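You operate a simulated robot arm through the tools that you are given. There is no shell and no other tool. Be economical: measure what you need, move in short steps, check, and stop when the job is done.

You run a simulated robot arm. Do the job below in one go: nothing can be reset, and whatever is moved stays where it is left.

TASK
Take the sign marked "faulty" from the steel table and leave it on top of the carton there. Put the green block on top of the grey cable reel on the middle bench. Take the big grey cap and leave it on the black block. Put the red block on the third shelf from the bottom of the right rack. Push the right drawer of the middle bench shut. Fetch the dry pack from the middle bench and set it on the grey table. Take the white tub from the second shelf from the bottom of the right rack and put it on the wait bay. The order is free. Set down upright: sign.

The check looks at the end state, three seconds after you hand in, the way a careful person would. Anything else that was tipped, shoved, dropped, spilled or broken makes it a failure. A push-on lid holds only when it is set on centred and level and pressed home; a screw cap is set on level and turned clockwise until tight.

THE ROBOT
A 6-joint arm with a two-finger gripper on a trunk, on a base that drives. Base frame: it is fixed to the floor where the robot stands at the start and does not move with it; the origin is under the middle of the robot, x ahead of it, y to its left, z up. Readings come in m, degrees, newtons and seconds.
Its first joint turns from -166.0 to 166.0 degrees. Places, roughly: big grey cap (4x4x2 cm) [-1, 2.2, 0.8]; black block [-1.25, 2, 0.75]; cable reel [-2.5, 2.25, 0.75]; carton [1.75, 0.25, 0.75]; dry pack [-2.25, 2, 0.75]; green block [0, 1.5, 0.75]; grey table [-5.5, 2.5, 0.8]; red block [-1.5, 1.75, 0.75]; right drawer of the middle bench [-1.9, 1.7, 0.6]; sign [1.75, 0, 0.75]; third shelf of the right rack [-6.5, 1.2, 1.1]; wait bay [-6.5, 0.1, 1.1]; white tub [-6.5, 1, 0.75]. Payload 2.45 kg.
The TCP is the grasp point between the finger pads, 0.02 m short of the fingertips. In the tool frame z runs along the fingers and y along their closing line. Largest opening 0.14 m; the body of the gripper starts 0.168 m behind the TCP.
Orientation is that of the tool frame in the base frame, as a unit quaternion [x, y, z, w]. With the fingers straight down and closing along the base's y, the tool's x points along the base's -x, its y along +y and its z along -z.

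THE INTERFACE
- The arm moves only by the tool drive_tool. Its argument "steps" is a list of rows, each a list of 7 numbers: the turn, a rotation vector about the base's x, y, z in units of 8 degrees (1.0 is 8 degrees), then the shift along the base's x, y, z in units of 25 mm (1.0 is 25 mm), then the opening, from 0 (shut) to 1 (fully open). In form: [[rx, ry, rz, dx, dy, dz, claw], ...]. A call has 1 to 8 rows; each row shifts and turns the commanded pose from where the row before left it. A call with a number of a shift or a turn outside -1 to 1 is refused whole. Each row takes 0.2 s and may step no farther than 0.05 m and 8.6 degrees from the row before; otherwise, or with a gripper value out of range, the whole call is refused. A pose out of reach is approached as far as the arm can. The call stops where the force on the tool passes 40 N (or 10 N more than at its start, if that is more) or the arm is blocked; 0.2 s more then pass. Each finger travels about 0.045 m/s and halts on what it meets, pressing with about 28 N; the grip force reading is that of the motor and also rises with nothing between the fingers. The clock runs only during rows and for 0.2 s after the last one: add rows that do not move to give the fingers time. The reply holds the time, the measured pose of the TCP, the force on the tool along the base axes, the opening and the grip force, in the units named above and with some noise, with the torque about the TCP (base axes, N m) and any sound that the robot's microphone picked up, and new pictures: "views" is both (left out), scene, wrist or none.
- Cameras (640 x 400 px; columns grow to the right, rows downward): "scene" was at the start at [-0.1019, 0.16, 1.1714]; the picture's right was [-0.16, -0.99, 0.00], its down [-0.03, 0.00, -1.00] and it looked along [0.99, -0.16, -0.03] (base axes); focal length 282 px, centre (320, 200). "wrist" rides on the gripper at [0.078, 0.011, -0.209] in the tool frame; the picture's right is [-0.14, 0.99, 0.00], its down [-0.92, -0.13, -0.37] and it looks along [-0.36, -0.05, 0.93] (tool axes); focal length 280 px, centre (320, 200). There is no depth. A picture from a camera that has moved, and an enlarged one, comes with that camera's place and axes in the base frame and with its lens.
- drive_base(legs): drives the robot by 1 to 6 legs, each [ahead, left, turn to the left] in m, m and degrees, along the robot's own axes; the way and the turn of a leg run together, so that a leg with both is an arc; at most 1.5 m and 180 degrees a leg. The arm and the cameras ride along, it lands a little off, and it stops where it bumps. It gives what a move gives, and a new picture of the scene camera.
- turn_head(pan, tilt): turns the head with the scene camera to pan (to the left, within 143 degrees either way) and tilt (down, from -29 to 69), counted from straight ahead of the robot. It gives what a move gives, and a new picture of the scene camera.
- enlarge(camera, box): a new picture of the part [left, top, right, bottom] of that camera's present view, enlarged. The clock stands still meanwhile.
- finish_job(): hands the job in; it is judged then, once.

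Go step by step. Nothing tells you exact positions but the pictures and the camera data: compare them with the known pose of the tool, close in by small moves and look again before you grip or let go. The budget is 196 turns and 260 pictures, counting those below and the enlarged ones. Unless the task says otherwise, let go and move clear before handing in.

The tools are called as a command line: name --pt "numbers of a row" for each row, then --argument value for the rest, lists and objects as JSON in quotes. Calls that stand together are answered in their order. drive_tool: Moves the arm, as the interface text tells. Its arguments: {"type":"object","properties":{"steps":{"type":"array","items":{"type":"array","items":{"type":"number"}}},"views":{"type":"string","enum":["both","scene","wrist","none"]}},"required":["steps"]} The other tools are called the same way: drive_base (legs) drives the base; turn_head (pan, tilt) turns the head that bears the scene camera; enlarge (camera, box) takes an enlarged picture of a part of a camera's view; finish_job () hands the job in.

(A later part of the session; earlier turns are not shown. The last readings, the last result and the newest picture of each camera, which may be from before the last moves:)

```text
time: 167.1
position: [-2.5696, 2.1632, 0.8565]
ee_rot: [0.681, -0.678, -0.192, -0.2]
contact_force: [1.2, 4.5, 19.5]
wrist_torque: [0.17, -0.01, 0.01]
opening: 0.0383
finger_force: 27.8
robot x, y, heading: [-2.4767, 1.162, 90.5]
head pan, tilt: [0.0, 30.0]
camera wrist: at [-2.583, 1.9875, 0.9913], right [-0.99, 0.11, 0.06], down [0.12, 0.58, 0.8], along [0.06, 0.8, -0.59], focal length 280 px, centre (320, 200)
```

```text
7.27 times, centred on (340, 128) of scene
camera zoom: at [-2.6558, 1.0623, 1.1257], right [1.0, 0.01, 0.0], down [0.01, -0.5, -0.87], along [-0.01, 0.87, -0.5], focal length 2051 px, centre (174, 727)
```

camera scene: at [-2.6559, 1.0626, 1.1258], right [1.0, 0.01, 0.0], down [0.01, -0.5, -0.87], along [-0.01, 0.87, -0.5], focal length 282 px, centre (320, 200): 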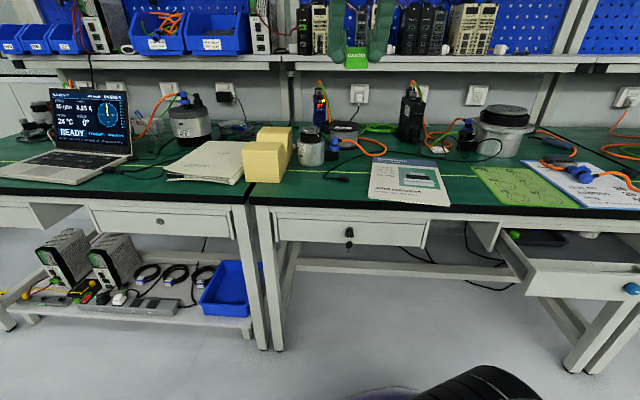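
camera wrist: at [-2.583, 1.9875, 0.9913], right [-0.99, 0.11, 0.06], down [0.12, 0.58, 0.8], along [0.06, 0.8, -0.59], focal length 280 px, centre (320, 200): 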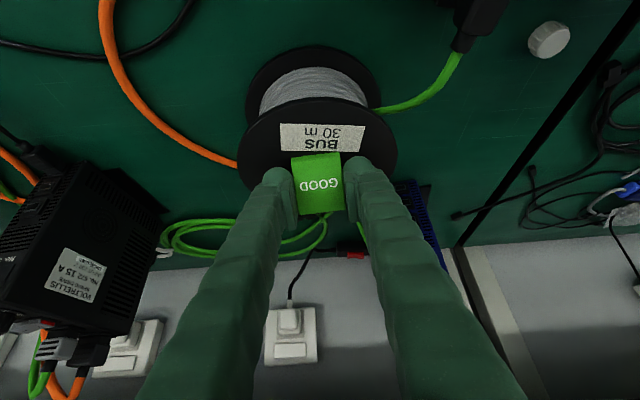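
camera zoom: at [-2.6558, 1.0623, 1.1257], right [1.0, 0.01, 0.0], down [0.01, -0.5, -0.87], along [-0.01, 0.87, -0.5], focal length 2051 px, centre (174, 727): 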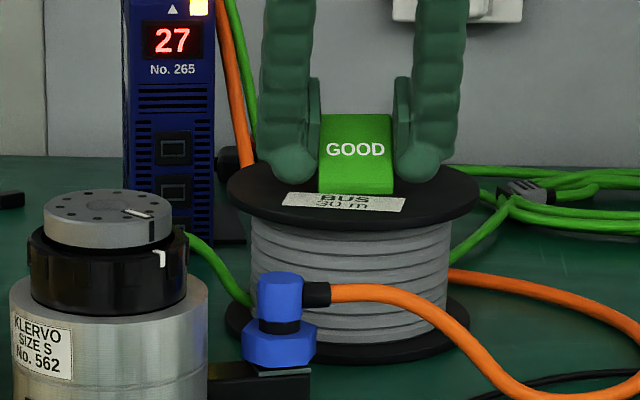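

Firm contact; releasing and backing away upward along the tool axis.

drive_tool --pt "0 0 0 0 0 0.08 0.2" --pt "0 0 0 0 0 0 0.33" --pt "0 0 0 0 0 0 0.42" --pt "0 0 0 0 0 0 0.45" --pt "0 0 0 0 -0.6 0.8 0.45" --pt "0 0 0 0 -0.7 1 0.45" --pt "0 0 0 0 -0.8 1 0.45" --pt "0 0 0 0 -1 1 0.45" --views "wrist"

enlarge --camera "scene" --box '[280, 70, 400, 180]'

```text
time: 168.9
position: [-2.5737, 2.0867, 0.9536]
ee_rot: [0.682, -0.678, -0.191, -0.198]
contact_force: [0.0, 0.2, 0.1]
wrist_torque: [-0.07, -0.02, 0.01]
opening: 0.0631
finger_force: 0.0
robot x, y, heading: [-2.4789, 1.1647, 90.6]
head pan, tilt: [0.0, 30.0]
camera wrist: at [-2.5848, 1.9114, 1.0881], right [-0.99, 0.11, 0.06], down [0.12, 0.59, 0.8], along [0.06, 0.8, -0.59], focal length 280 px, centre (320, 200)
```

wrist: 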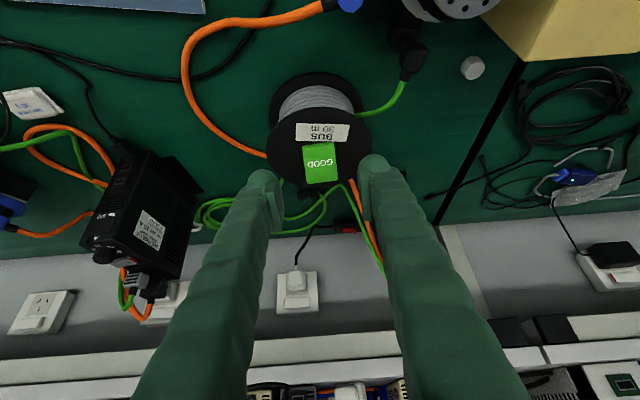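

```text
3.64 times, centred on (340, 125) of scene
camera zoom: at [-2.6559, 1.063, 1.1257], right [1.0, 0.01, 0.0], down [0.01, -0.5, -0.87], along [-0.01, 0.87, -0.5], focal length 1025 px, centre (247, 473)
```

zoom: 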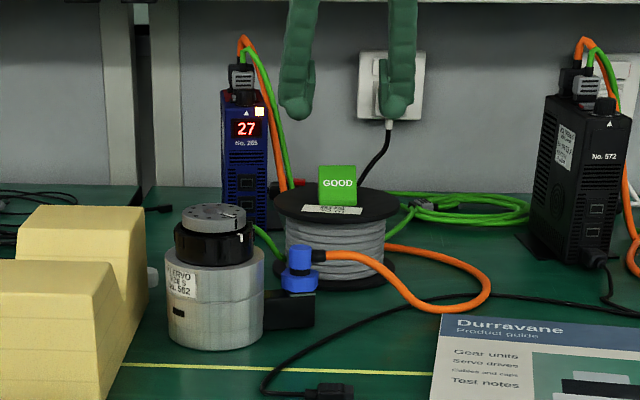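

The green block is on the reel. I notice another grey cap on this bench, so I'll check its size to be sure I used the right one.

enlarge --camera "wrist" --box '[420, 20, 540, 120]'

drive_tool --pt "0 0 0 -1 -1 0.5 0.45" --pt "0 0 0 -1 -1 0.5 0.45" --pt "0 0 0 -1 -1 0.5 0.45" --pt "0 0 0 -1 -0.5 0.5 0.45" --pt "0 0 0 -1 0 0.5 0.45" --pt "0 0 0 -1 0 0 0.45" --pt "0 0 0 -1 0 0 0.45" --pt "0 0 0 -1 0 0 0.45" --views "wrist"

```text
4.00 times, centred on (480, 70) of wrist
camera zoom: at [-2.5848, 1.9114, 1.0881], right [-0.99, 0.11, 0.06], down [0.12, 0.59, 0.8], along [0.06, 0.8, -0.59], focal length 1122 px, centre (-320, 720)
```

zoom: 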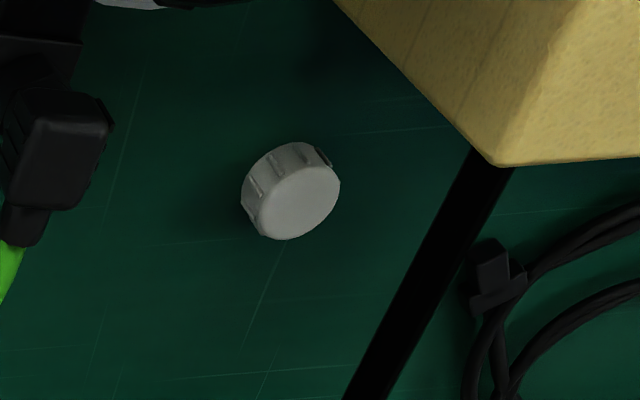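

```text
time: 170.7
position: [-2.7714, 1.9999, 1.0136]
ee_rot: [0.681, -0.678, -0.192, -0.199]
contact_force: [-0.1, -1.0, -1.2]
wrist_torque: [0.01, 0.02, 0.0]
opening: 0.0628
finger_force: 0.0
robot x, y, heading: [-2.477, 1.1609, 90.7]
head pan, tilt: [0.0, 30.0]
camera wrist: at [-2.7829, 1.8233, 1.1485], right [-0.99, 0.11, 0.06], down [0.12, 0.59, 0.8], along [0.06, 0.8, -0.59], focal length 280 px, centre (320, 200)
```

wrist: 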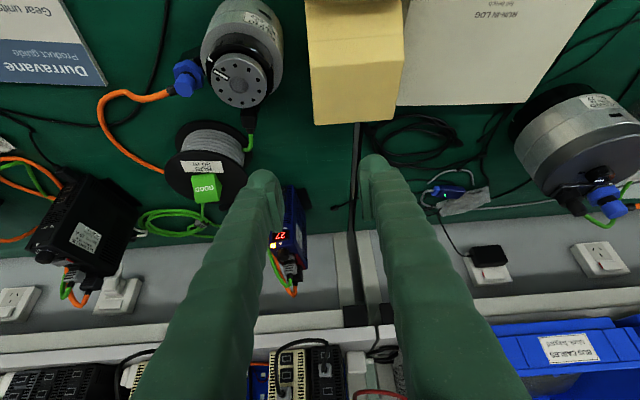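

That other cap is smaller, so the choice stands. Next the dry pack, near (-2.21, 2.10); I'll retract and slide the base right.

drive_tool --pt "0 0 0 1 -1 0.3 0.7" --pt "0 0 0 1 -1 0.3 0.7" --pt "0 0 0 1 -1 0.3 0.7" --pt "0 0 0 1 -1 0.3 0.7" --pt "0 0 0 1 -1 0.3 0.7" --pt "0 0 0 1 -1 0.3 0.7" --pt "0 0 0 1 -1 0.3 0.7" --pt "0 0 0 1 -1 0.3 0.7" --views "none"

drive_base --legs '[[0, -0.3, -0.6]]'

drive_tool --pt "-1 0 0 0.6 1 0 0.7" --pt "-1 0 0 0.6 1 0 0.7" --pt "0 0 0 0.6 1 0 0.7" --pt "0 0 0 0.6 1 0 0.7" --pt "0 0 0 0.6 1 0 0.7" --pt "0 0 0 0.6 1 0 0.7" --views "wrist"

enlarge --camera "scene" --box '[300, 80, 480, 200]'

```text
time: 172.5
position: [-2.5711, 1.8001, 1.0727]
ee_rot: [0.682, -0.677, -0.192, -0.199]
contact_force: [0.3, 1.1, -0.8]
wrist_torque: [-0.05, 0.01, 0.01]
opening: 0.0981
finger_force: 0.0
robot x, y, heading: [-2.4837, 1.1619, 90.8]
head pan, tilt: [0.0, 30.0]
```

```text
time: 174.5
position: [-2.2641, 1.8039, 1.0741]
ee_rot: [-0.676, 0.683, 0.19, 0.201]
contact_force: [0.6, -0.3, 0.6]
wrist_torque: [-0.01, -0.01, -0.02]
opening: 0.0983
finger_force: 0.0
robot x, y, heading: [-2.1802, 1.1651, 89.7]
head pan, tilt: [0.0, 30.0]
camera scene: at [-2.3578, 1.0664, 1.1257], right [1.0, 0.0, 0.0], down [0.0, -0.5, -0.87], along [0.0, 0.87, -0.5], focal length 282 px, centre (320, 200)
```

scene: 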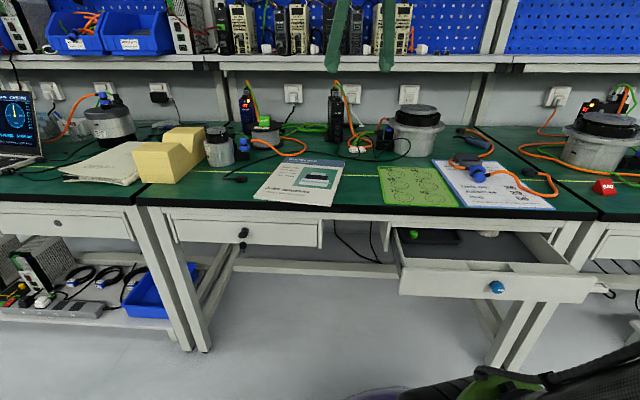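

```text
time: 175.9
position: [-2.1746, 1.9533, 1.0715]
ee_rot: [-0.698, 0.703, 0.094, 0.104]
contact_force: [-0.9, -0.2, 0.7]
wrist_torque: [0.07, 0.02, -0.03]
opening: 0.0978
finger_force: 0.1
robot x, y, heading: [-2.1756, 1.1661, 89.8]
head pan, tilt: [0.0, 30.0]
camera wrist: at [-2.189, 1.8212, 1.2514], right [-0.99, 0.14, 0.02], down [0.12, 0.78, 0.61], along [0.07, 0.61, -0.79], focal length 280 px, centre (320, 200)
```

wrist: 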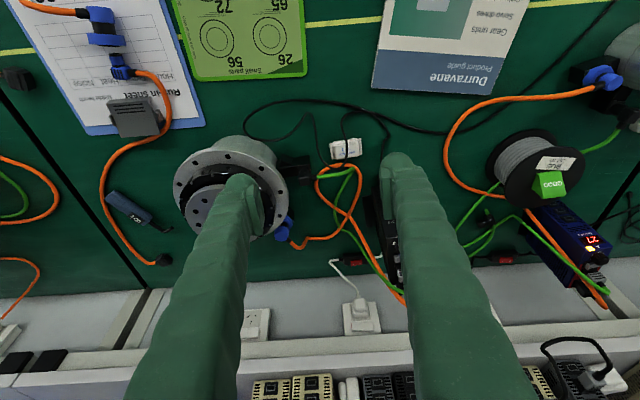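

```text
3.33 times, centred on (390, 140) of scene
camera zoom: at [-2.3578, 1.0662, 1.1257], right [1.0, 0.0, 0.0], down [0.0, -0.5, -0.87], along [0.0, 0.87, -0.5], focal length 940 px, centre (87, 400)
```

zoom: 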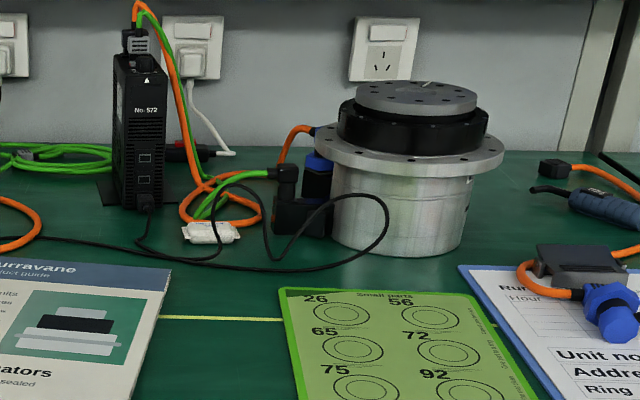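

enlarge --camera "wrist" --box '[290, 90, 410, 200]'

enlarge --camera "scene" --box '[330, 115, 420, 175]'

```text
3.64 times, centred on (350, 145) of wrist
camera zoom: at [-2.189, 1.8212, 1.2514], right [-0.99, 0.14, 0.02], down [0.12, 0.78, 0.61], along [0.07, 0.61, -0.79], focal length 1020 px, centre (211, 400)
```

zoom: 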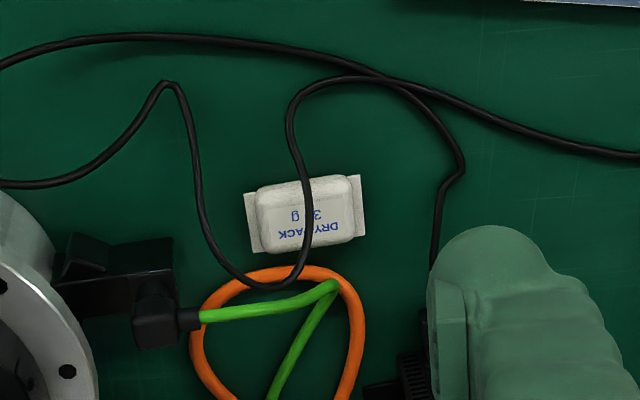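

```text
6.67 times, centred on (375, 145) of scene
camera zoom: at [-2.3578, 1.0662, 1.1257], right [1.0, 0.0, 0.0], down [0.0, -0.5, -0.87], along [0.0, 0.87, -0.5], focal length 1880 px, centre (-47, 567)
```

zoom: 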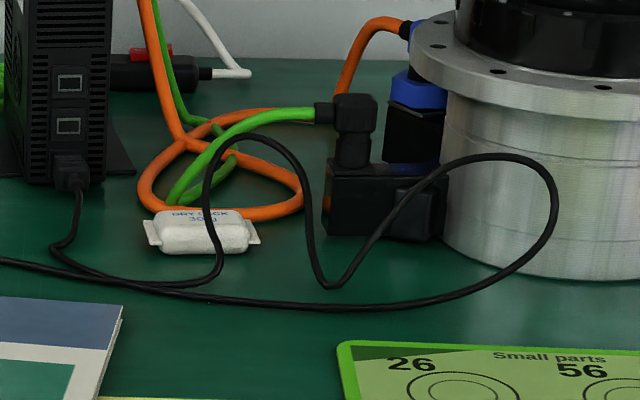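

A thin cable arches over the middle of the pack. Plan: grip the pack's left end with fingers front/back, drag it left about 4 cm from under the cable, then lift. First rotate the tool 90°.

drive_tool --pt "-1 0 0 -0.3 0 0 0.7" --pt "0 0 1 -0.3 0 0 0.7" --pt "0 0 1 -0.3 0 0 0.6" --pt "0 0 1 -0.3 0 0 0.6" --pt "0 0 1 -0.3 0 0 0.6" --pt "0 0 1 -0.3 0 0 0.6" --pt "0 0 1 -0.3 0 0 0.6" --pt "0 0 1 -0.3 0 0 0.6" --views "none"

drive_tool --pt "0 0 1 0 0.8 -0.5 0.6" --pt "0 0 1 0 0.8 -0.5 0.6" --pt "0 0 1 0 0.8 -0.5 0.6" --pt "0 0 1 0 0.8 -1 0.6" --pt "0 0 0.25 0 1 -1 0.6" --pt "0 0 0 0 1 -1 0.6" --views "wrist"

enlarge --camera "scene" --box '[330, 90, 430, 170]'

```text
time: 177.7
position: [-2.2337, 1.9526, 1.0728]
ee_rot: [0.954, -0.292, -0.065, -0.028]
contact_force: [-0.1, 0.0, 0.2]
wrist_torque: [0.03, 0.0, -0.03]
opening: 0.0839
finger_force: 0.1
robot x, y, heading: [-2.1794, 1.1646, 90.0]
head pan, tilt: [0.0, 30.0]
```

```text
time: 179.1
position: [-2.2336, 2.0818, 0.9619]
ee_rot: [0.998, -0.002, -0.07, -0.008]
contact_force: [0.2, -0.1, 0.6]
wrist_torque: [0.09, 0.0, 0.01]
opening: 0.0839
finger_force: 0.0
robot x, y, heading: [-2.1784, 1.164, 90.3]
head pan, tilt: [0.0, 30.0]
camera wrist: at [-2.1277, 2.0693, 1.1579], right [-0.14, -0.99, 0.0], down [-0.86, 0.12, 0.5], along [-0.49, 0.07, -0.87], focal length 280 px, centre (320, 200)
```

wrist: 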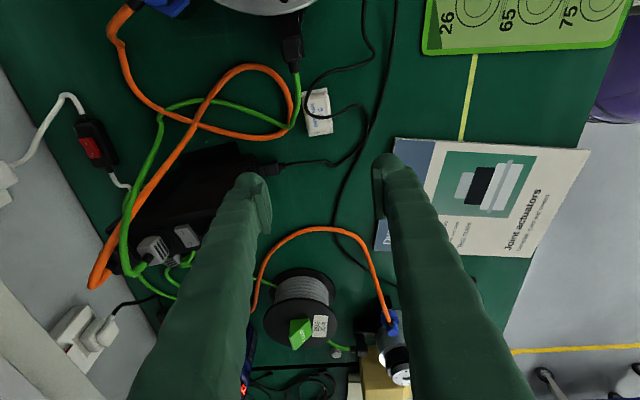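

```text
5.00 times, centred on (380, 130) of scene
camera zoom: at [-2.3578, 1.0663, 1.1257], right [1.0, 0.0, 0.0], down [0.0, -0.5, -0.87], along [0.0, 0.87, -0.5], focal length 1410 px, centre (20, 550)
```

zoom: 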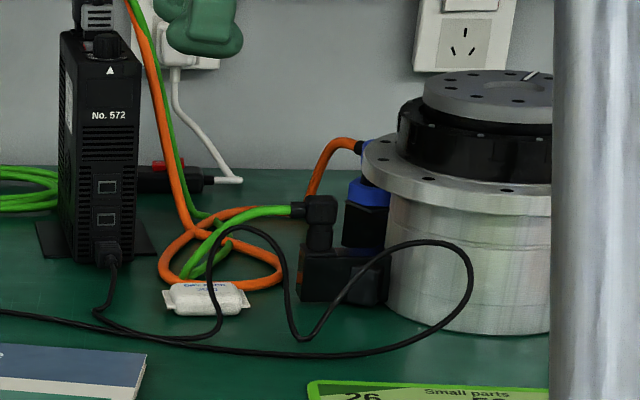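

enlarge --camera "wrist" --box '[230, 50, 400, 190]'

```text
2.86 times, centred on (315, 120) of wrist
camera zoom: at [-2.1277, 2.0693, 1.1579], right [-0.14, -0.99, 0.0], down [-0.86, 0.12, 0.5], along [-0.49, 0.07, -0.87], focal length 801 px, centre (334, 429)
```

zoom: 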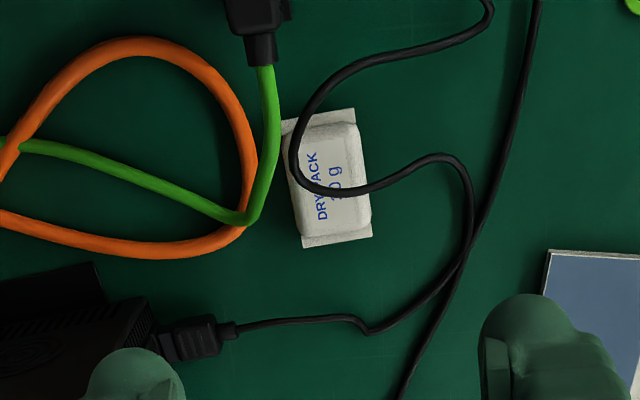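

I'll close the opening somewhat and lower toward the pack's left end, watching for any cable contact.

drive_tool --pt "0 0 0 -0.1 0.1 -0.5 0.46" --pt "0 0 0 0 0 -1 0.46" --pt "0 0 0 0 0 -1 0.46" --pt "0 0 0 0 0 -1 0.46" --pt "0 0 0 0 0 -1 0.46" --pt "0 0 0 0 0 -1 0.46" --views "wrist"

enlarge --camera "scene" --box '[330, 90, 430, 170]'

```text
time: 180.5
position: [-2.2366, 2.0852, 0.8247]
ee_rot: [0.997, -0.001, -0.071, -0.007]
contact_force: [-0.2, -0.2, -0.5]
wrist_torque: [0.0, 0.03, 0.02]
opening: 0.0644
finger_force: 0.0
robot x, y, heading: [-2.1852, 1.1673, 89.7]
head pan, tilt: [0.0, 30.0]
camera wrist: at [-2.1304, 2.0726, 1.02], right [-0.14, -0.99, 0.0], down [-0.86, 0.12, 0.5], along [-0.49, 0.07, -0.87], focal length 280 px, centre (320, 200)
```

wrist: 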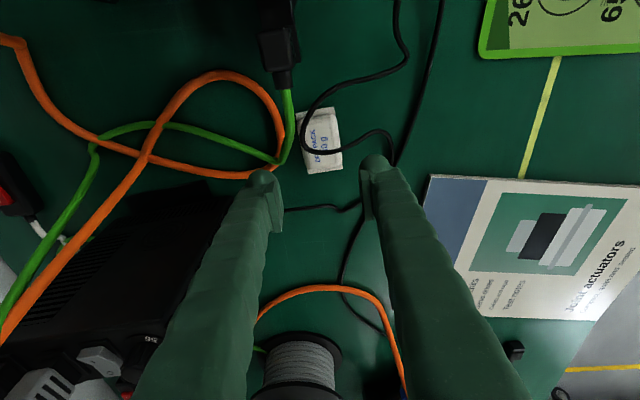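

```text
5.00 times, centred on (380, 130) of scene
camera zoom: at [-2.3578, 1.0666, 1.1257], right [1.0, 0.0, 0.0], down [0.0, -0.5, -0.87], along [0.0, 0.87, -0.5], focal length 1410 px, centre (20, 550)
```

zoom: 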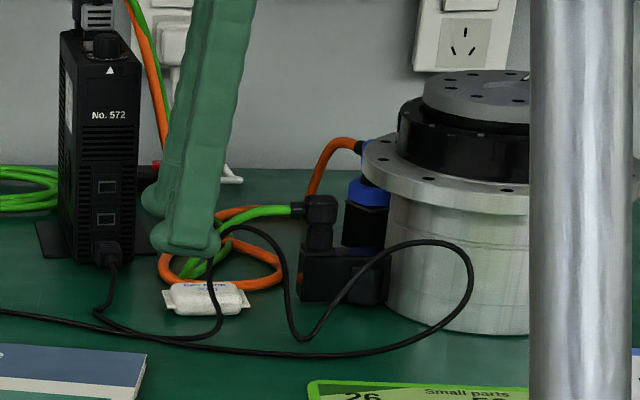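

drive_tool --pt "0 0 0 0 0 -0.8 0.46" --pt "0 0 0 0 0 -0.4 0.46" --views "wrist"

enlarge --camera "wrist" --box '[230, 90, 400, 230]'

enlarge --camera "scene" --box '[340, 110, 400, 160]'

```text
time: 181.1
position: [-2.2366, 2.0855, 0.7948]
ee_rot: [0.997, -0.001, -0.07, -0.007]
contact_force: [0.9, -0.4, 0.1]
wrist_torque: [0.04, 0.0, -0.03]
opening: 0.0645
finger_force: 0.1
robot x, y, heading: [-2.1825, 1.1651, 89.7]
head pan, tilt: [0.0, 30.0]
camera wrist: at [-2.1298, 2.0719, 0.99], right [-0.14, -0.99, 0.0], down [-0.86, 0.12, 0.5], along [-0.49, 0.07, -0.87], focal length 280 px, centre (320, 200)
```

wrist: 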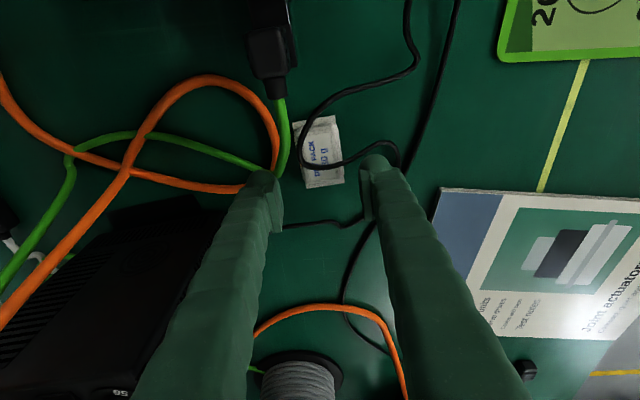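

```text
2.86 times, centred on (315, 160) of wrist
camera zoom: at [-2.1298, 2.0719, 0.99], right [-0.14, -0.99, 0.0], down [-0.86, 0.12, 0.5], along [-0.49, 0.07, -0.87], focal length 801 px, centre (334, 314)
```

zoom: 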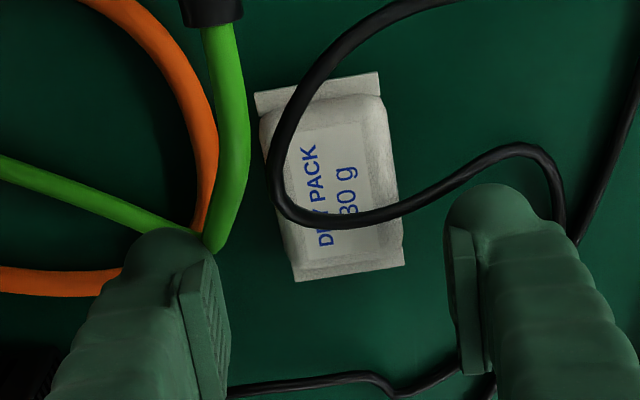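

```text
8.00 times, centred on (370, 135) of scene
camera zoom: at [-2.3578, 1.0666, 1.1257], right [1.0, 0.0, 0.0], down [0.0, -0.5, -0.87], along [0.0, 0.87, -0.5], focal length 2256 px, centre (-80, 720)
```

zoom: 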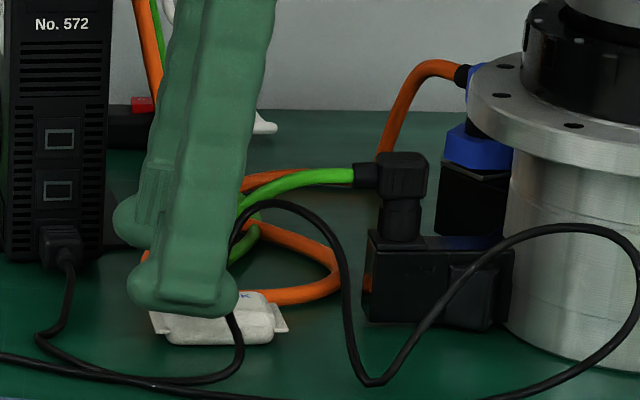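

drive_tool --pt "0 0 0 -0.25 -0.05 -0.2 0.46" --pt "0 0 0 0 0 -0.12 0.46" --pt "0 0 0 0 0 -0.12 0.46" --views "none"

drive_tool --pt "0 0 0 0 0 0 0.42" --pt "0 0 0 0 0 0 0.36" --pt "0 0 0 0 0 0 0.3" --views "wrist"

enlarge --camera "scene" --box '[340, 110, 400, 160]'

```text
time: 181.9
position: [-2.2424, 2.0845, 0.7817]
ee_rot: [0.997, -0.002, -0.071, -0.007]
contact_force: [0.9, -0.2, 0.0]
wrist_torque: [-0.01, -0.01, -0.02]
opening: 0.0647
finger_force: 0.1
robot x, y, heading: [-2.1772, 1.168, 90.2]
head pan, tilt: [0.0, 30.0]
```

```text
time: 182.7
position: [-2.2419, 2.0845, 0.7825]
ee_rot: [0.998, -0.001, -0.07, -0.007]
contact_force: [-0.3, 0.4, 0.4]
wrist_torque: [-0.03, 0.0, 0.01]
opening: 0.0423
finger_force: 0.5
robot x, y, heading: [-2.1825, 1.1684, 89.8]
head pan, tilt: [0.0, 30.0]
camera wrist: at [-2.1362, 2.0716, 0.9782], right [-0.14, -0.99, 0.0], down [-0.86, 0.12, 0.5], along [-0.49, 0.07, -0.87], focal length 280 px, centre (320, 200)
```

wrist: 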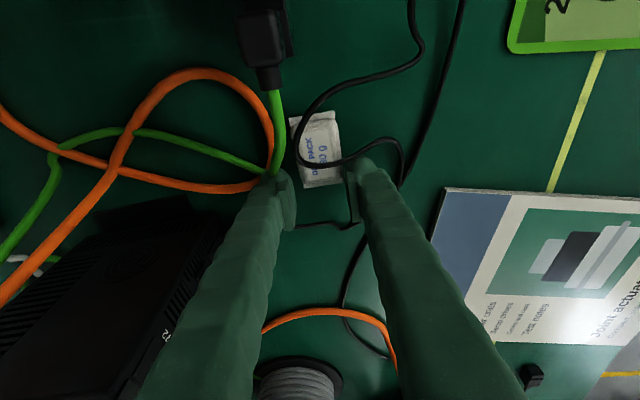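

```text
8.00 times, centred on (370, 135) of scene
camera zoom: at [-2.3578, 1.0666, 1.1257], right [1.0, 0.0, 0.0], down [0.0, -0.5, -0.87], along [0.0, 0.87, -0.5], focal length 2256 px, centre (-80, 720)
```

zoom: 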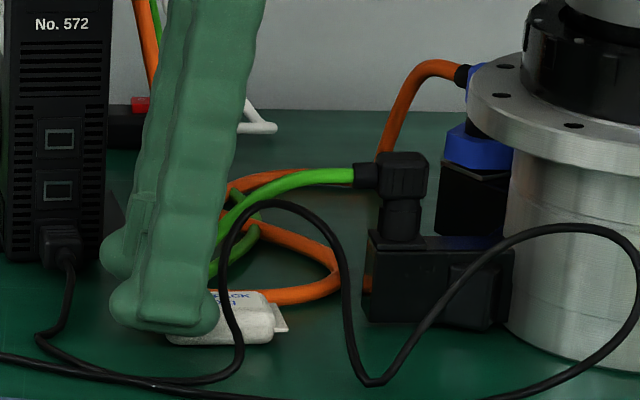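

drive_tool --pt "0 0 0 0 0 0 0.22" --pt "0 0 0 0 0 0 0.15" --pt "0 0 0 0 0 0 0.12" --pt "0 0 0 0 0 0 0.12" --views "wrist"

enlarge --camera "wrist" --box '[230, 90, 400, 230]'

```text
time: 183.7
position: [-2.2424, 2.0835, 0.7819]
ee_rot: [0.997, -0.001, -0.07, -0.007]
contact_force: [-0.4, 0.4, -0.4]
wrist_torque: [0.0, -0.02, 0.01]
opening: 0.0339
finger_force: 27.8
robot x, y, heading: [-2.183, 1.1676, 90.3]
head pan, tilt: [0.0, 30.0]
camera wrist: at [-2.1362, 2.0716, 0.9782], right [-0.14, -0.99, 0.0], down [-0.86, 0.12, 0.5], along [-0.49, 0.07, -0.87], focal length 280 px, centre (320, 200)
```

wrist: 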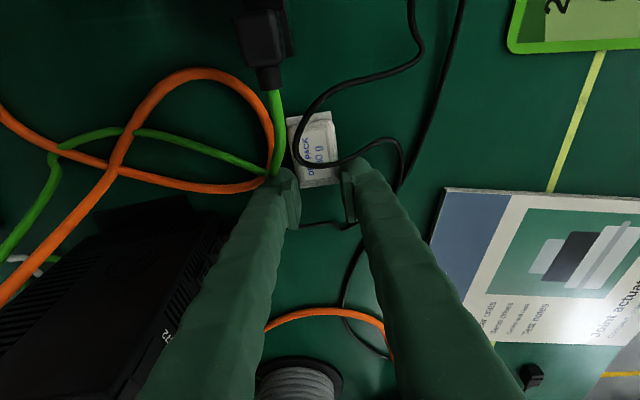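

```text
2.86 times, centred on (315, 160) of wrist
camera zoom: at [-2.1362, 2.0716, 0.9782], right [-0.14, -0.99, 0.0], down [-0.86, 0.12, 0.5], along [-0.49, 0.07, -0.87], focal length 801 px, centre (334, 314)
```

zoom: 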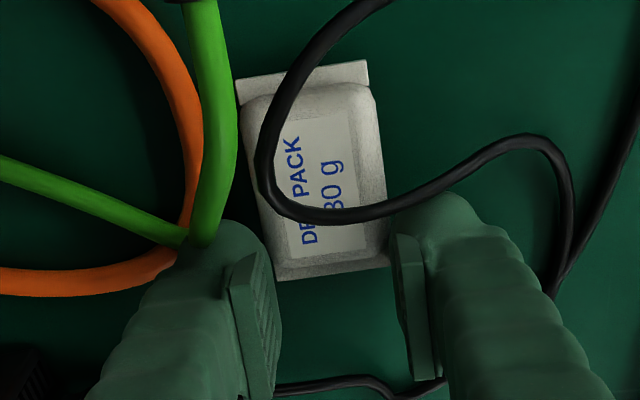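

Gripped. Dragging slowly to −x.

drive_tool --pt "0 0 0 -0.3 0 0.04 0.12" --pt "0 0 0 -0.3 0 0 0.12" --pt "0 0 0 -0.3 0 0 0.12" --pt "0 0 0 -0.3 0 0 0.12" --views "wrist"

enlarge --camera "wrist" --box '[230, 90, 400, 230]'

enlarge --camera "scene" --box '[340, 110, 400, 160]'

```text
time: 184.7
position: [-2.2724, 2.0841, 0.7832]
ee_rot: [0.997, -0.001, -0.071, -0.008]
contact_force: [0.1, 0.2, 0.3]
wrist_torque: [-0.02, 0.03, -0.01]
opening: 0.0339
finger_force: 27.9
robot x, y, heading: [-2.1836, 1.1686, 90.0]
head pan, tilt: [0.0, 30.0]
camera wrist: at [-2.1662, 2.0709, 0.9789], right [-0.14, -0.99, 0.0], down [-0.86, 0.12, 0.5], along [-0.49, 0.07, -0.87], focal length 280 px, centre (320, 200)
```

wrist: 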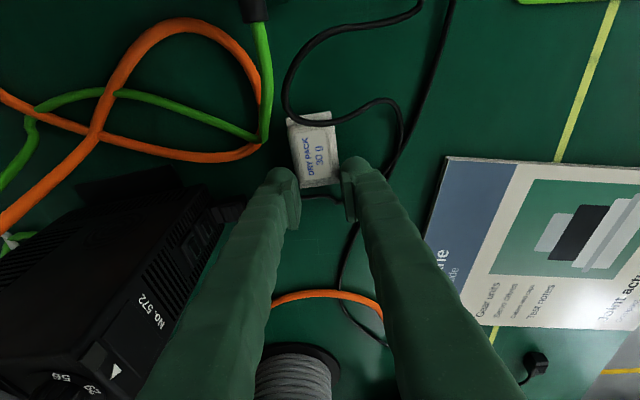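

```text
2.86 times, centred on (315, 160) of wrist
camera zoom: at [-2.1662, 2.0709, 0.9789], right [-0.14, -0.99, 0.0], down [-0.86, 0.12, 0.5], along [-0.49, 0.07, -0.87], focal length 801 px, centre (334, 314)
```

zoom: 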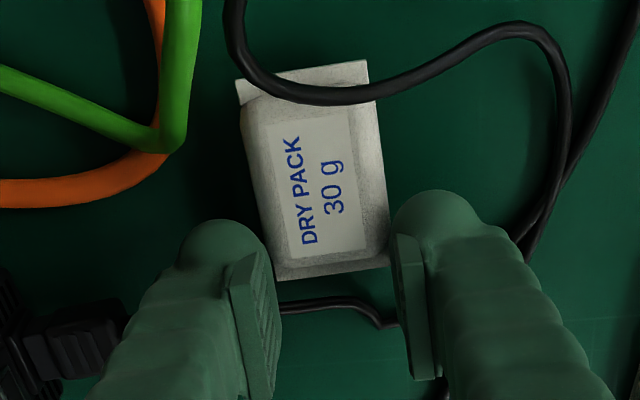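

```text
8.00 times, centred on (370, 135) of scene
camera zoom: at [-2.3578, 1.0666, 1.1257], right [1.0, 0.0, 0.0], down [0.0, -0.5, -0.87], along [0.0, 0.87, -0.5], focal length 2256 px, centre (-80, 720)
```

zoom: 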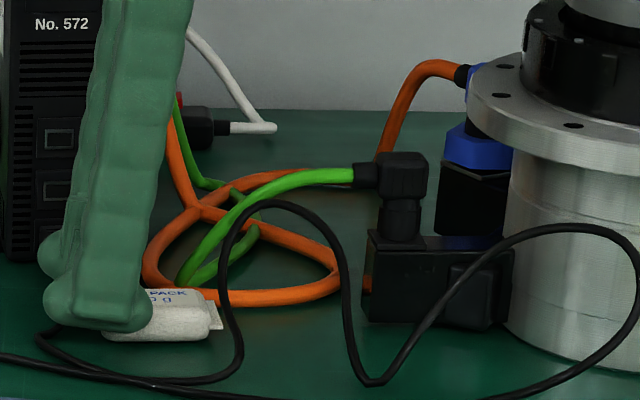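

drive_tool --pt "0 0 0 -0.3 -0.05 0 0.12" --pt "0 0 0 -0.3 -0.1 0.12 0.12" --pt "0 0 0 -0.15 -0.1 0.12 0.12" --views "wrist"

enlarge --camera "wrist" --box '[230, 90, 400, 230]'

```text
time: 185.5
position: [-2.292, 2.0786, 0.7889]
ee_rot: [0.997, -0.002, -0.071, -0.008]
contact_force: [1.0, 0.0, 0.7]
wrist_torque: [0.01, -0.01, 0.02]
opening: 0.0339
finger_force: 27.6
robot x, y, heading: [-2.1791, 1.1667, 89.8]
head pan, tilt: [0.0, 30.0]
camera wrist: at [-2.1851, 2.0651, 0.9848], right [-0.14, -0.99, 0.0], down [-0.86, 0.12, 0.5], along [-0.49, 0.07, -0.87], focal length 280 px, centre (320, 200)
```

wrist: 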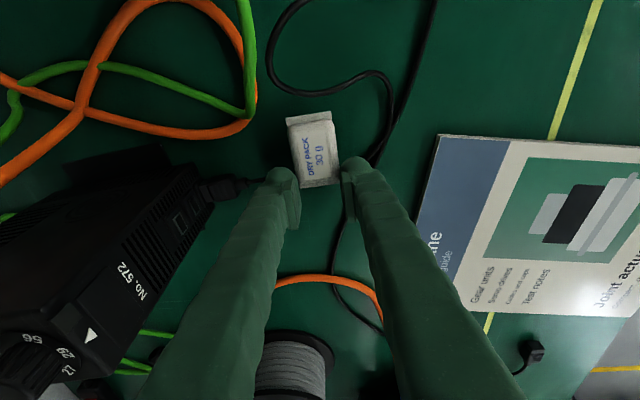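

```text
2.86 times, centred on (315, 160) of wrist
camera zoom: at [-2.1851, 2.0651, 0.9848], right [-0.14, -0.99, 0.0], down [-0.86, 0.12, 0.5], along [-0.49, 0.07, -0.87], focal length 801 px, centre (334, 314)
```

zoom: 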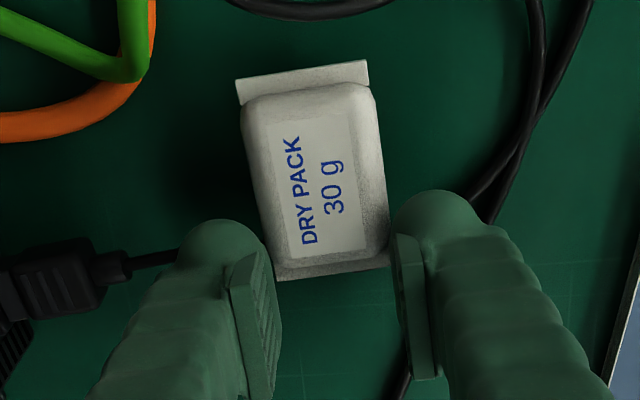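

Pack is clear of the cable. Lifting and retracting.

drive_tool --pt "0 0 0 0 -0.3 0.6 0.12" --pt "0 0 0 0 -0.3 1 0.12" --pt "0 0 0 0 -0.3 1 0.12" --pt "0 0 0 0 -0.3 1 0.12" --pt "0 0 0 0 -0.6 1 0.12" --pt "0 0 0 0 -1 1 0.12" --pt "0 0 0 0 -1 1 0.12" --pt "0 0 0 0.5 -1 1 0.12" --views "none"

drive_tool --pt "0 0 0 0.8 -1 1 0.12" --pt "0 0 0 0.8 -1 1 0.12" --pt "0 0 0 0.8 -1 1 0.12" --pt "0 0 0 0.8 -1 0.5 0.12" --pt "0 0 0 0 -1 0 0.12" --pt "0 0 0 0 -1 0 0.12" --pt "0 0 0 0 -1 0 0.12" --pt "0 0 0 0 -1 0 0.12" --views "wrist"

enlarge --camera "scene" --box '[320, 80, 480, 200]'

turn_head --pan 75 --tilt 12

```text
time: 187.3
position: [-2.2782, 1.9604, 0.9791]
ee_rot: [0.997, -0.001, -0.07, -0.007]
contact_force: [0.0, -0.1, -0.1]
wrist_torque: [-0.08, -0.02, 0.03]
opening: 0.0342
finger_force: 28.4
robot x, y, heading: [-2.1781, 1.1662, 89.8]
head pan, tilt: [0.0, 30.0]
```

```text
time: 189.1
position: [-2.1995, 1.7588, 1.0661]
ee_rot: [0.997, -0.001, -0.071, -0.008]
contact_force: [0.6, 1.0, 0.1]
wrist_torque: [-0.03, -0.01, -0.01]
opening: 0.0341
finger_force: 28.1
robot x, y, heading: [-2.1788, 1.1632, 90.1]
head pan, tilt: [0.0, 30.0]
camera wrist: at [-2.0941, 1.7451, 1.2615], right [-0.14, -0.99, 0.0], down [-0.86, 0.12, 0.5], along [-0.49, 0.07, -0.87], focal length 280 px, centre (320, 200)
```

wrist: 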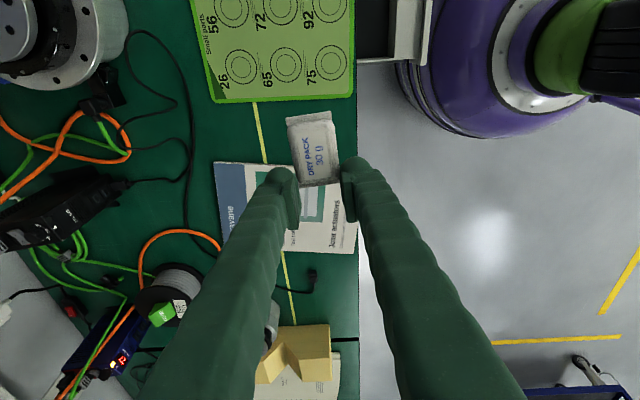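

```text
3.33 times, centred on (400, 140) of scene
camera zoom: at [-2.3578, 1.0667, 1.1257], right [1.0, 0.0, 0.0], down [0.0, -0.5, -0.87], along [0.0, 0.87, -0.5], focal length 940 px, centre (53, 400)
```

zoom: 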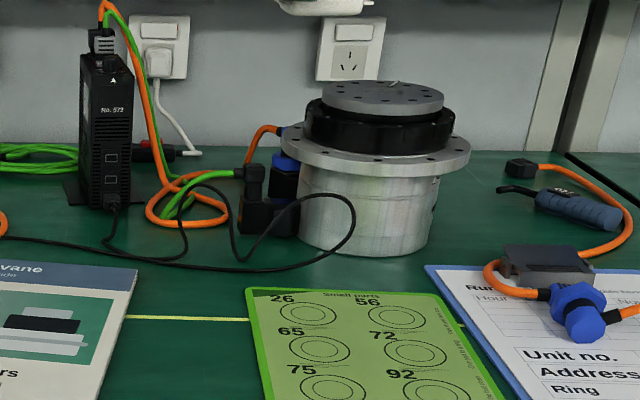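

```text
time: 190.6
position: [-2.2004, 1.7577, 1.0645]
ee_rot: [0.997, -0.001, -0.071, -0.009]
contact_force: [0.5, 0.5, -0.5]
wrist_torque: [0.0, -0.02, 0.02]
opening: 0.0339
finger_force: 28.3
robot x, y, heading: [-2.1802, 1.1666, 89.9]
head pan, tilt: [75.0, 12.0]
camera scene: at [-2.4479, 1.0003, 1.1548], right [0.26, 0.97, 0.0], down [0.2, -0.05, -0.98], along [-0.94, 0.25, -0.21], focal length 282 px, centre (320, 200)
```

scene: 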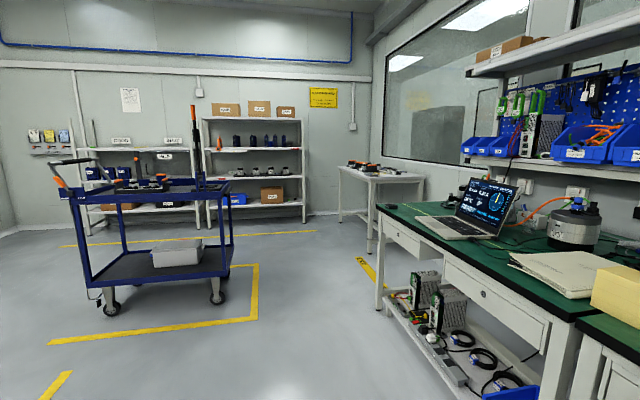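

Pack in hand, cable intact. The grey table is at the far left (x −6.2…−5.0, y≥2.2). I'll raise the tool and drive left along the benches.

drive_tool --pt "0 0 0 0 -1 0.5 0.12" --pt "0 0 0 0 -1 0.5 0.12" --pt "0 0 0 0 -1 0.5 0.12" --pt "0 0 0 0 -1 0.5 0.12" --views "none"

drive_base --legs '[[0, 1.5, 0], [0, 0.7, 0]]'

turn_head --pan 45 --tilt 22

```text
time: 191.6
position: [-2.1992, 1.659, 1.1165]
ee_rot: [0.997, -0.002, -0.071, -0.008]
contact_force: [0.3, 0.4, -0.2]
wrist_torque: [-0.04, -0.01, 0.01]
opening: 0.0343
finger_force: 27.7
robot x, y, heading: [-2.1821, 1.1662, 89.9]
head pan, tilt: [75.0, 12.0]
```

```text
time: 202.5
position: [-4.3961, 1.6505, 1.1156]
ee_rot: [0.997, 0.011, -0.071, -0.008]
contact_force: [0.1, -0.3, 0.3]
wrist_torque: [-0.01, 0.0, 0.03]
opening: 0.0341
finger_force: 28.1
robot x, y, heading: [-4.3672, 1.1565, 91.7]
head pan, tilt: [75.0, 12.0]
stopped in leg 2: the robot was blocked; the commanded pose is now the measured one
camera scene: at [-4.6285, 0.9868, 1.1548], right [0.24, 0.97, 0.0], down [0.2, -0.05, -0.98], along [-0.95, 0.23, -0.21], focal length 282 px, centre (320, 200)
```

scene: 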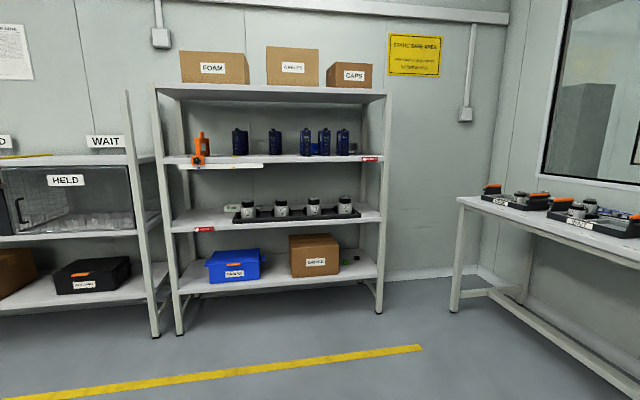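

```text
time: 203.4
position: [-4.3971, 1.6509, 1.1156]
ee_rot: [0.997, 0.011, -0.071, -0.008]
contact_force: [0.0, 0.1, 0.0]
wrist_torque: [-0.06, -0.01, 0.02]
opening: 0.0342
finger_force: 27.7
robot x, y, heading: [-4.3662, 1.16, 91.6]
head pan, tilt: [45.0, 22.0]
camera scene: at [-4.6051, 1.0288, 1.1386], right [0.69, 0.72, 0.0], down [0.27, -0.26, -0.93], along [-0.67, 0.64, -0.37], focal length 282 px, centre (320, 200)
```

scene: 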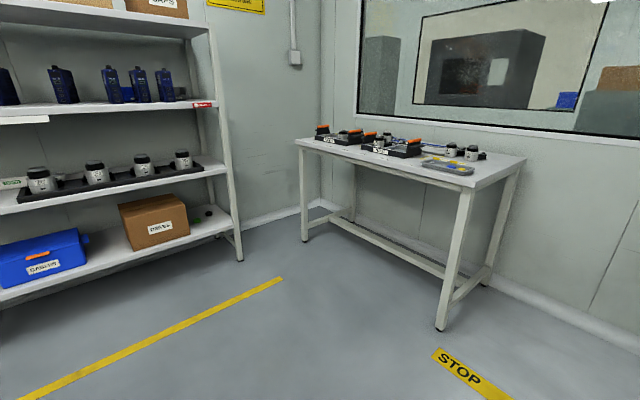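

The base got blocked at x≈−4.37; I must see what it touched.

turn_head --pan 120 --tilt 40

turn_head --pan 20 --tilt 55

```text
time: 204.9
position: [-4.3962, 1.6515, 1.116]
ee_rot: [0.997, 0.011, -0.071, -0.007]
contact_force: [-0.4, -0.2, -0.5]
wrist_torque: [0.02, 0.02, 0.04]
opening: 0.0341
finger_force: 27.8
robot x, y, heading: [-4.3684, 1.1579, 91.5]
head pan, tilt: [120.0, 40.0]
camera scene: at [-4.6105, 0.9206, 1.1104], right [-0.52, 0.85, 0.0], down [0.55, 0.33, -0.77], along [-0.65, -0.4, -0.64], focal length 282 px, centre (320, 200)
```

scene: 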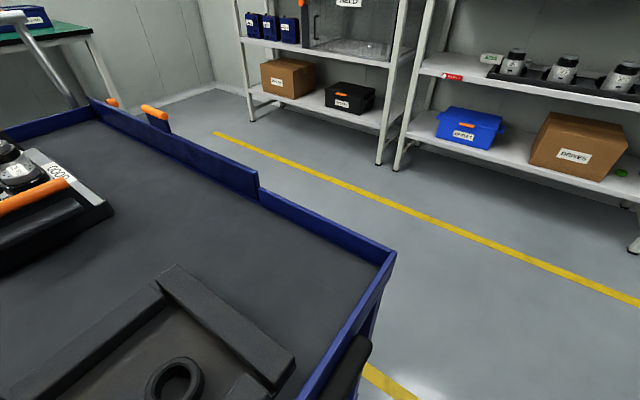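

```text
time: 206.7
position: [-4.3964, 1.6519, 1.1168]
ee_rot: [0.997, 0.011, -0.071, -0.007]
contact_force: [0.4, 0.4, 0.1]
wrist_torque: [-0.01, 0.02, 0.0]
opening: 0.0343
finger_force: 28.2
robot x, y, heading: [-4.3681, 1.1588, 91.2]
head pan, tilt: [20.0, 55.0]
camera scene: at [-4.5642, 1.032, 1.0897], right [0.93, 0.36, 0.0], down [0.3, -0.76, -0.57], along [-0.21, 0.53, -0.82], focal length 282 px, centre (320, 200)
```

scene: 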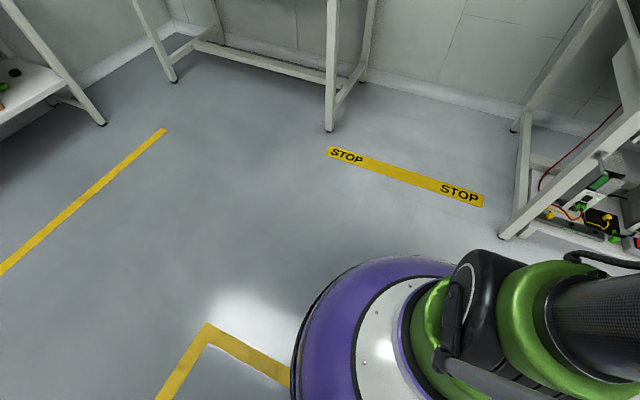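

I nudged up against the cart's corner (on the robot's left-rear). I'll move ahead away from it first, then look at the cart again and go left.

drive_base --legs '[[0.22, 0, -1.2]]'

turn_head --pan 120 --tilt 35

```text
time: 208.3
position: [-4.3884, 1.8753, 1.1161]
ee_rot: [0.997, -0.001, -0.07, -0.008]
contact_force: [-0.1, 1.0, -0.4]
wrist_torque: [-0.04, 0.0, 0.0]
opening: 0.0341
finger_force: 28.1
robot x, y, heading: [-4.3684, 1.3798, 90.2]
head pan, tilt: [20.0, 55.0]
camera scene: at [-4.5698, 1.2582, 1.0897], right [0.94, 0.34, 0.0], down [0.28, -0.77, -0.57], along [-0.2, 0.54, -0.82], focal length 282 px, centre (320, 200)
```

scene: 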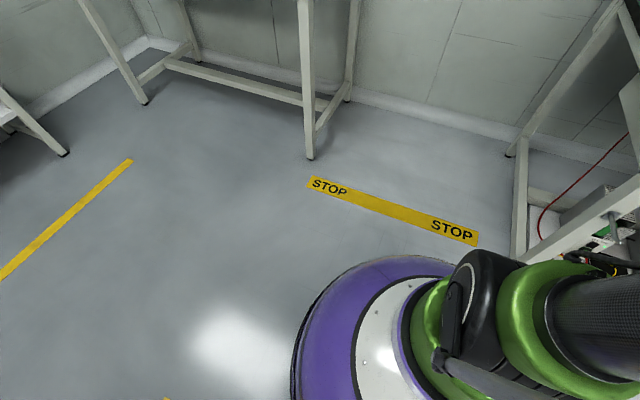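

```text
time: 210.1
position: [-4.3888, 1.8742, 1.1168]
ee_rot: [0.997, 0.001, -0.071, -0.008]
contact_force: [1.0, 0.6, -1.3]
wrist_torque: [0.0, 0.0, 0.01]
opening: 0.034
finger_force: 28.3
robot x, y, heading: [-4.3649, 1.3796, 90.1]
head pan, tilt: [120.0, 35.0]
camera scene: at [-4.6211, 1.1463, 1.1179], right [-0.5, 0.86, 0.0], down [0.5, 0.29, -0.82], along [-0.71, -0.41, -0.57], focal length 282 px, centre (320, 200)
```

scene: 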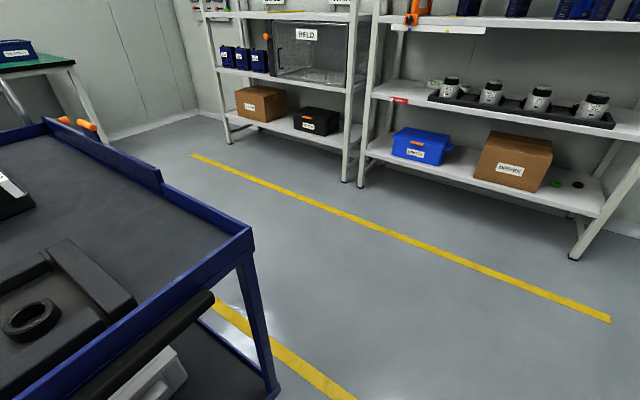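

The cart looks in place within its marking. Now continuing left to the grey table.

drive_base --legs '[[0, 0.9, 0]]'

turn_head --pan 0 --tilt 25

enlarge --camera "scene" --box '[120, 60, 520, 310]'

```text
time: 214.8
position: [-5.2993, 1.863, 1.1165]
ee_rot: [0.997, 0.01, -0.071, -0.008]
contact_force: [0.1, 0.4, -0.2]
wrist_torque: [-0.01, 0.0, 0.0]
opening: 0.0342
finger_force: 27.7
robot x, y, heading: [-5.2678, 1.3688, 91.5]
head pan, tilt: [120.0, 35.0]
camera scene: at [-5.5158, 1.1296, 1.1179], right [-0.52, 0.85, 0.0], down [0.49, 0.3, -0.82], along [-0.7, -0.43, -0.57], focal length 282 px, centre (320, 200)
```

scene: 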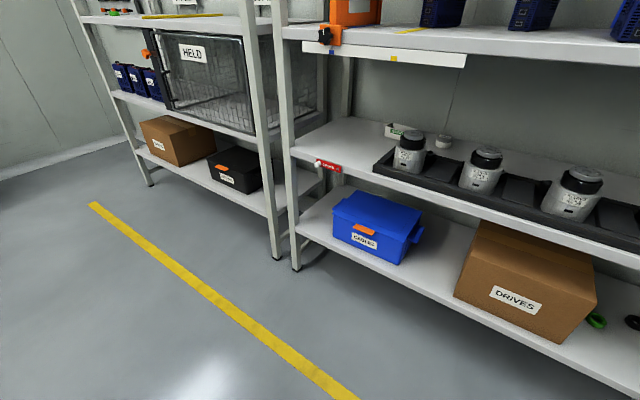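

```text
time: 216.8
position: [-5.2984, 1.8614, 1.117]
ee_rot: [0.997, 0.01, -0.07, -0.006]
contact_force: [-0.3, -0.1, 0.0]
wrist_torque: [0.02, 0.01, -0.01]
opening: 0.0339
finger_force: 28.2
robot x, y, heading: [-5.2693, 1.3693, 91.5]
head pan, tilt: [0.0, 25.0]
camera scene: at [-5.4428, 1.2675, 1.1337], right [1.0, 0.02, 0.0], down [0.01, -0.42, -0.91], along [-0.02, 0.91, -0.42], focal length 282 px, centre (320, 200)
```

scene: 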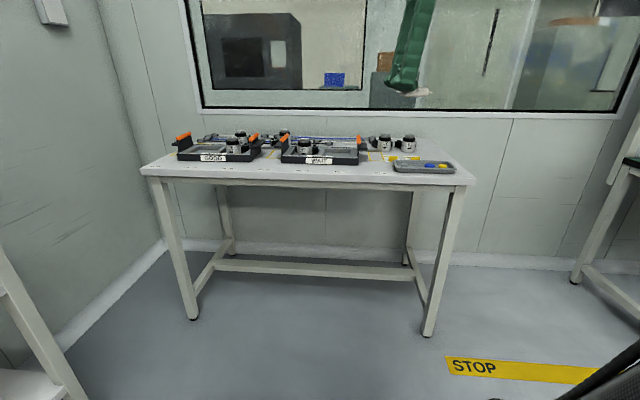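

```text
1.60 times, centred on (320, 185) of scene
camera zoom: at [-5.4428, 1.2675, 1.1337], right [1.0, 0.02, 0.0], down [0.01, -0.42, -0.91], along [-0.02, 0.91, -0.42], focal length 451 px, centre (320, 224)
```

zoom: 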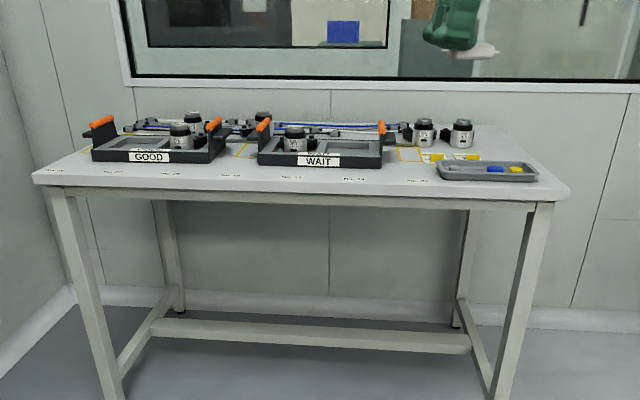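

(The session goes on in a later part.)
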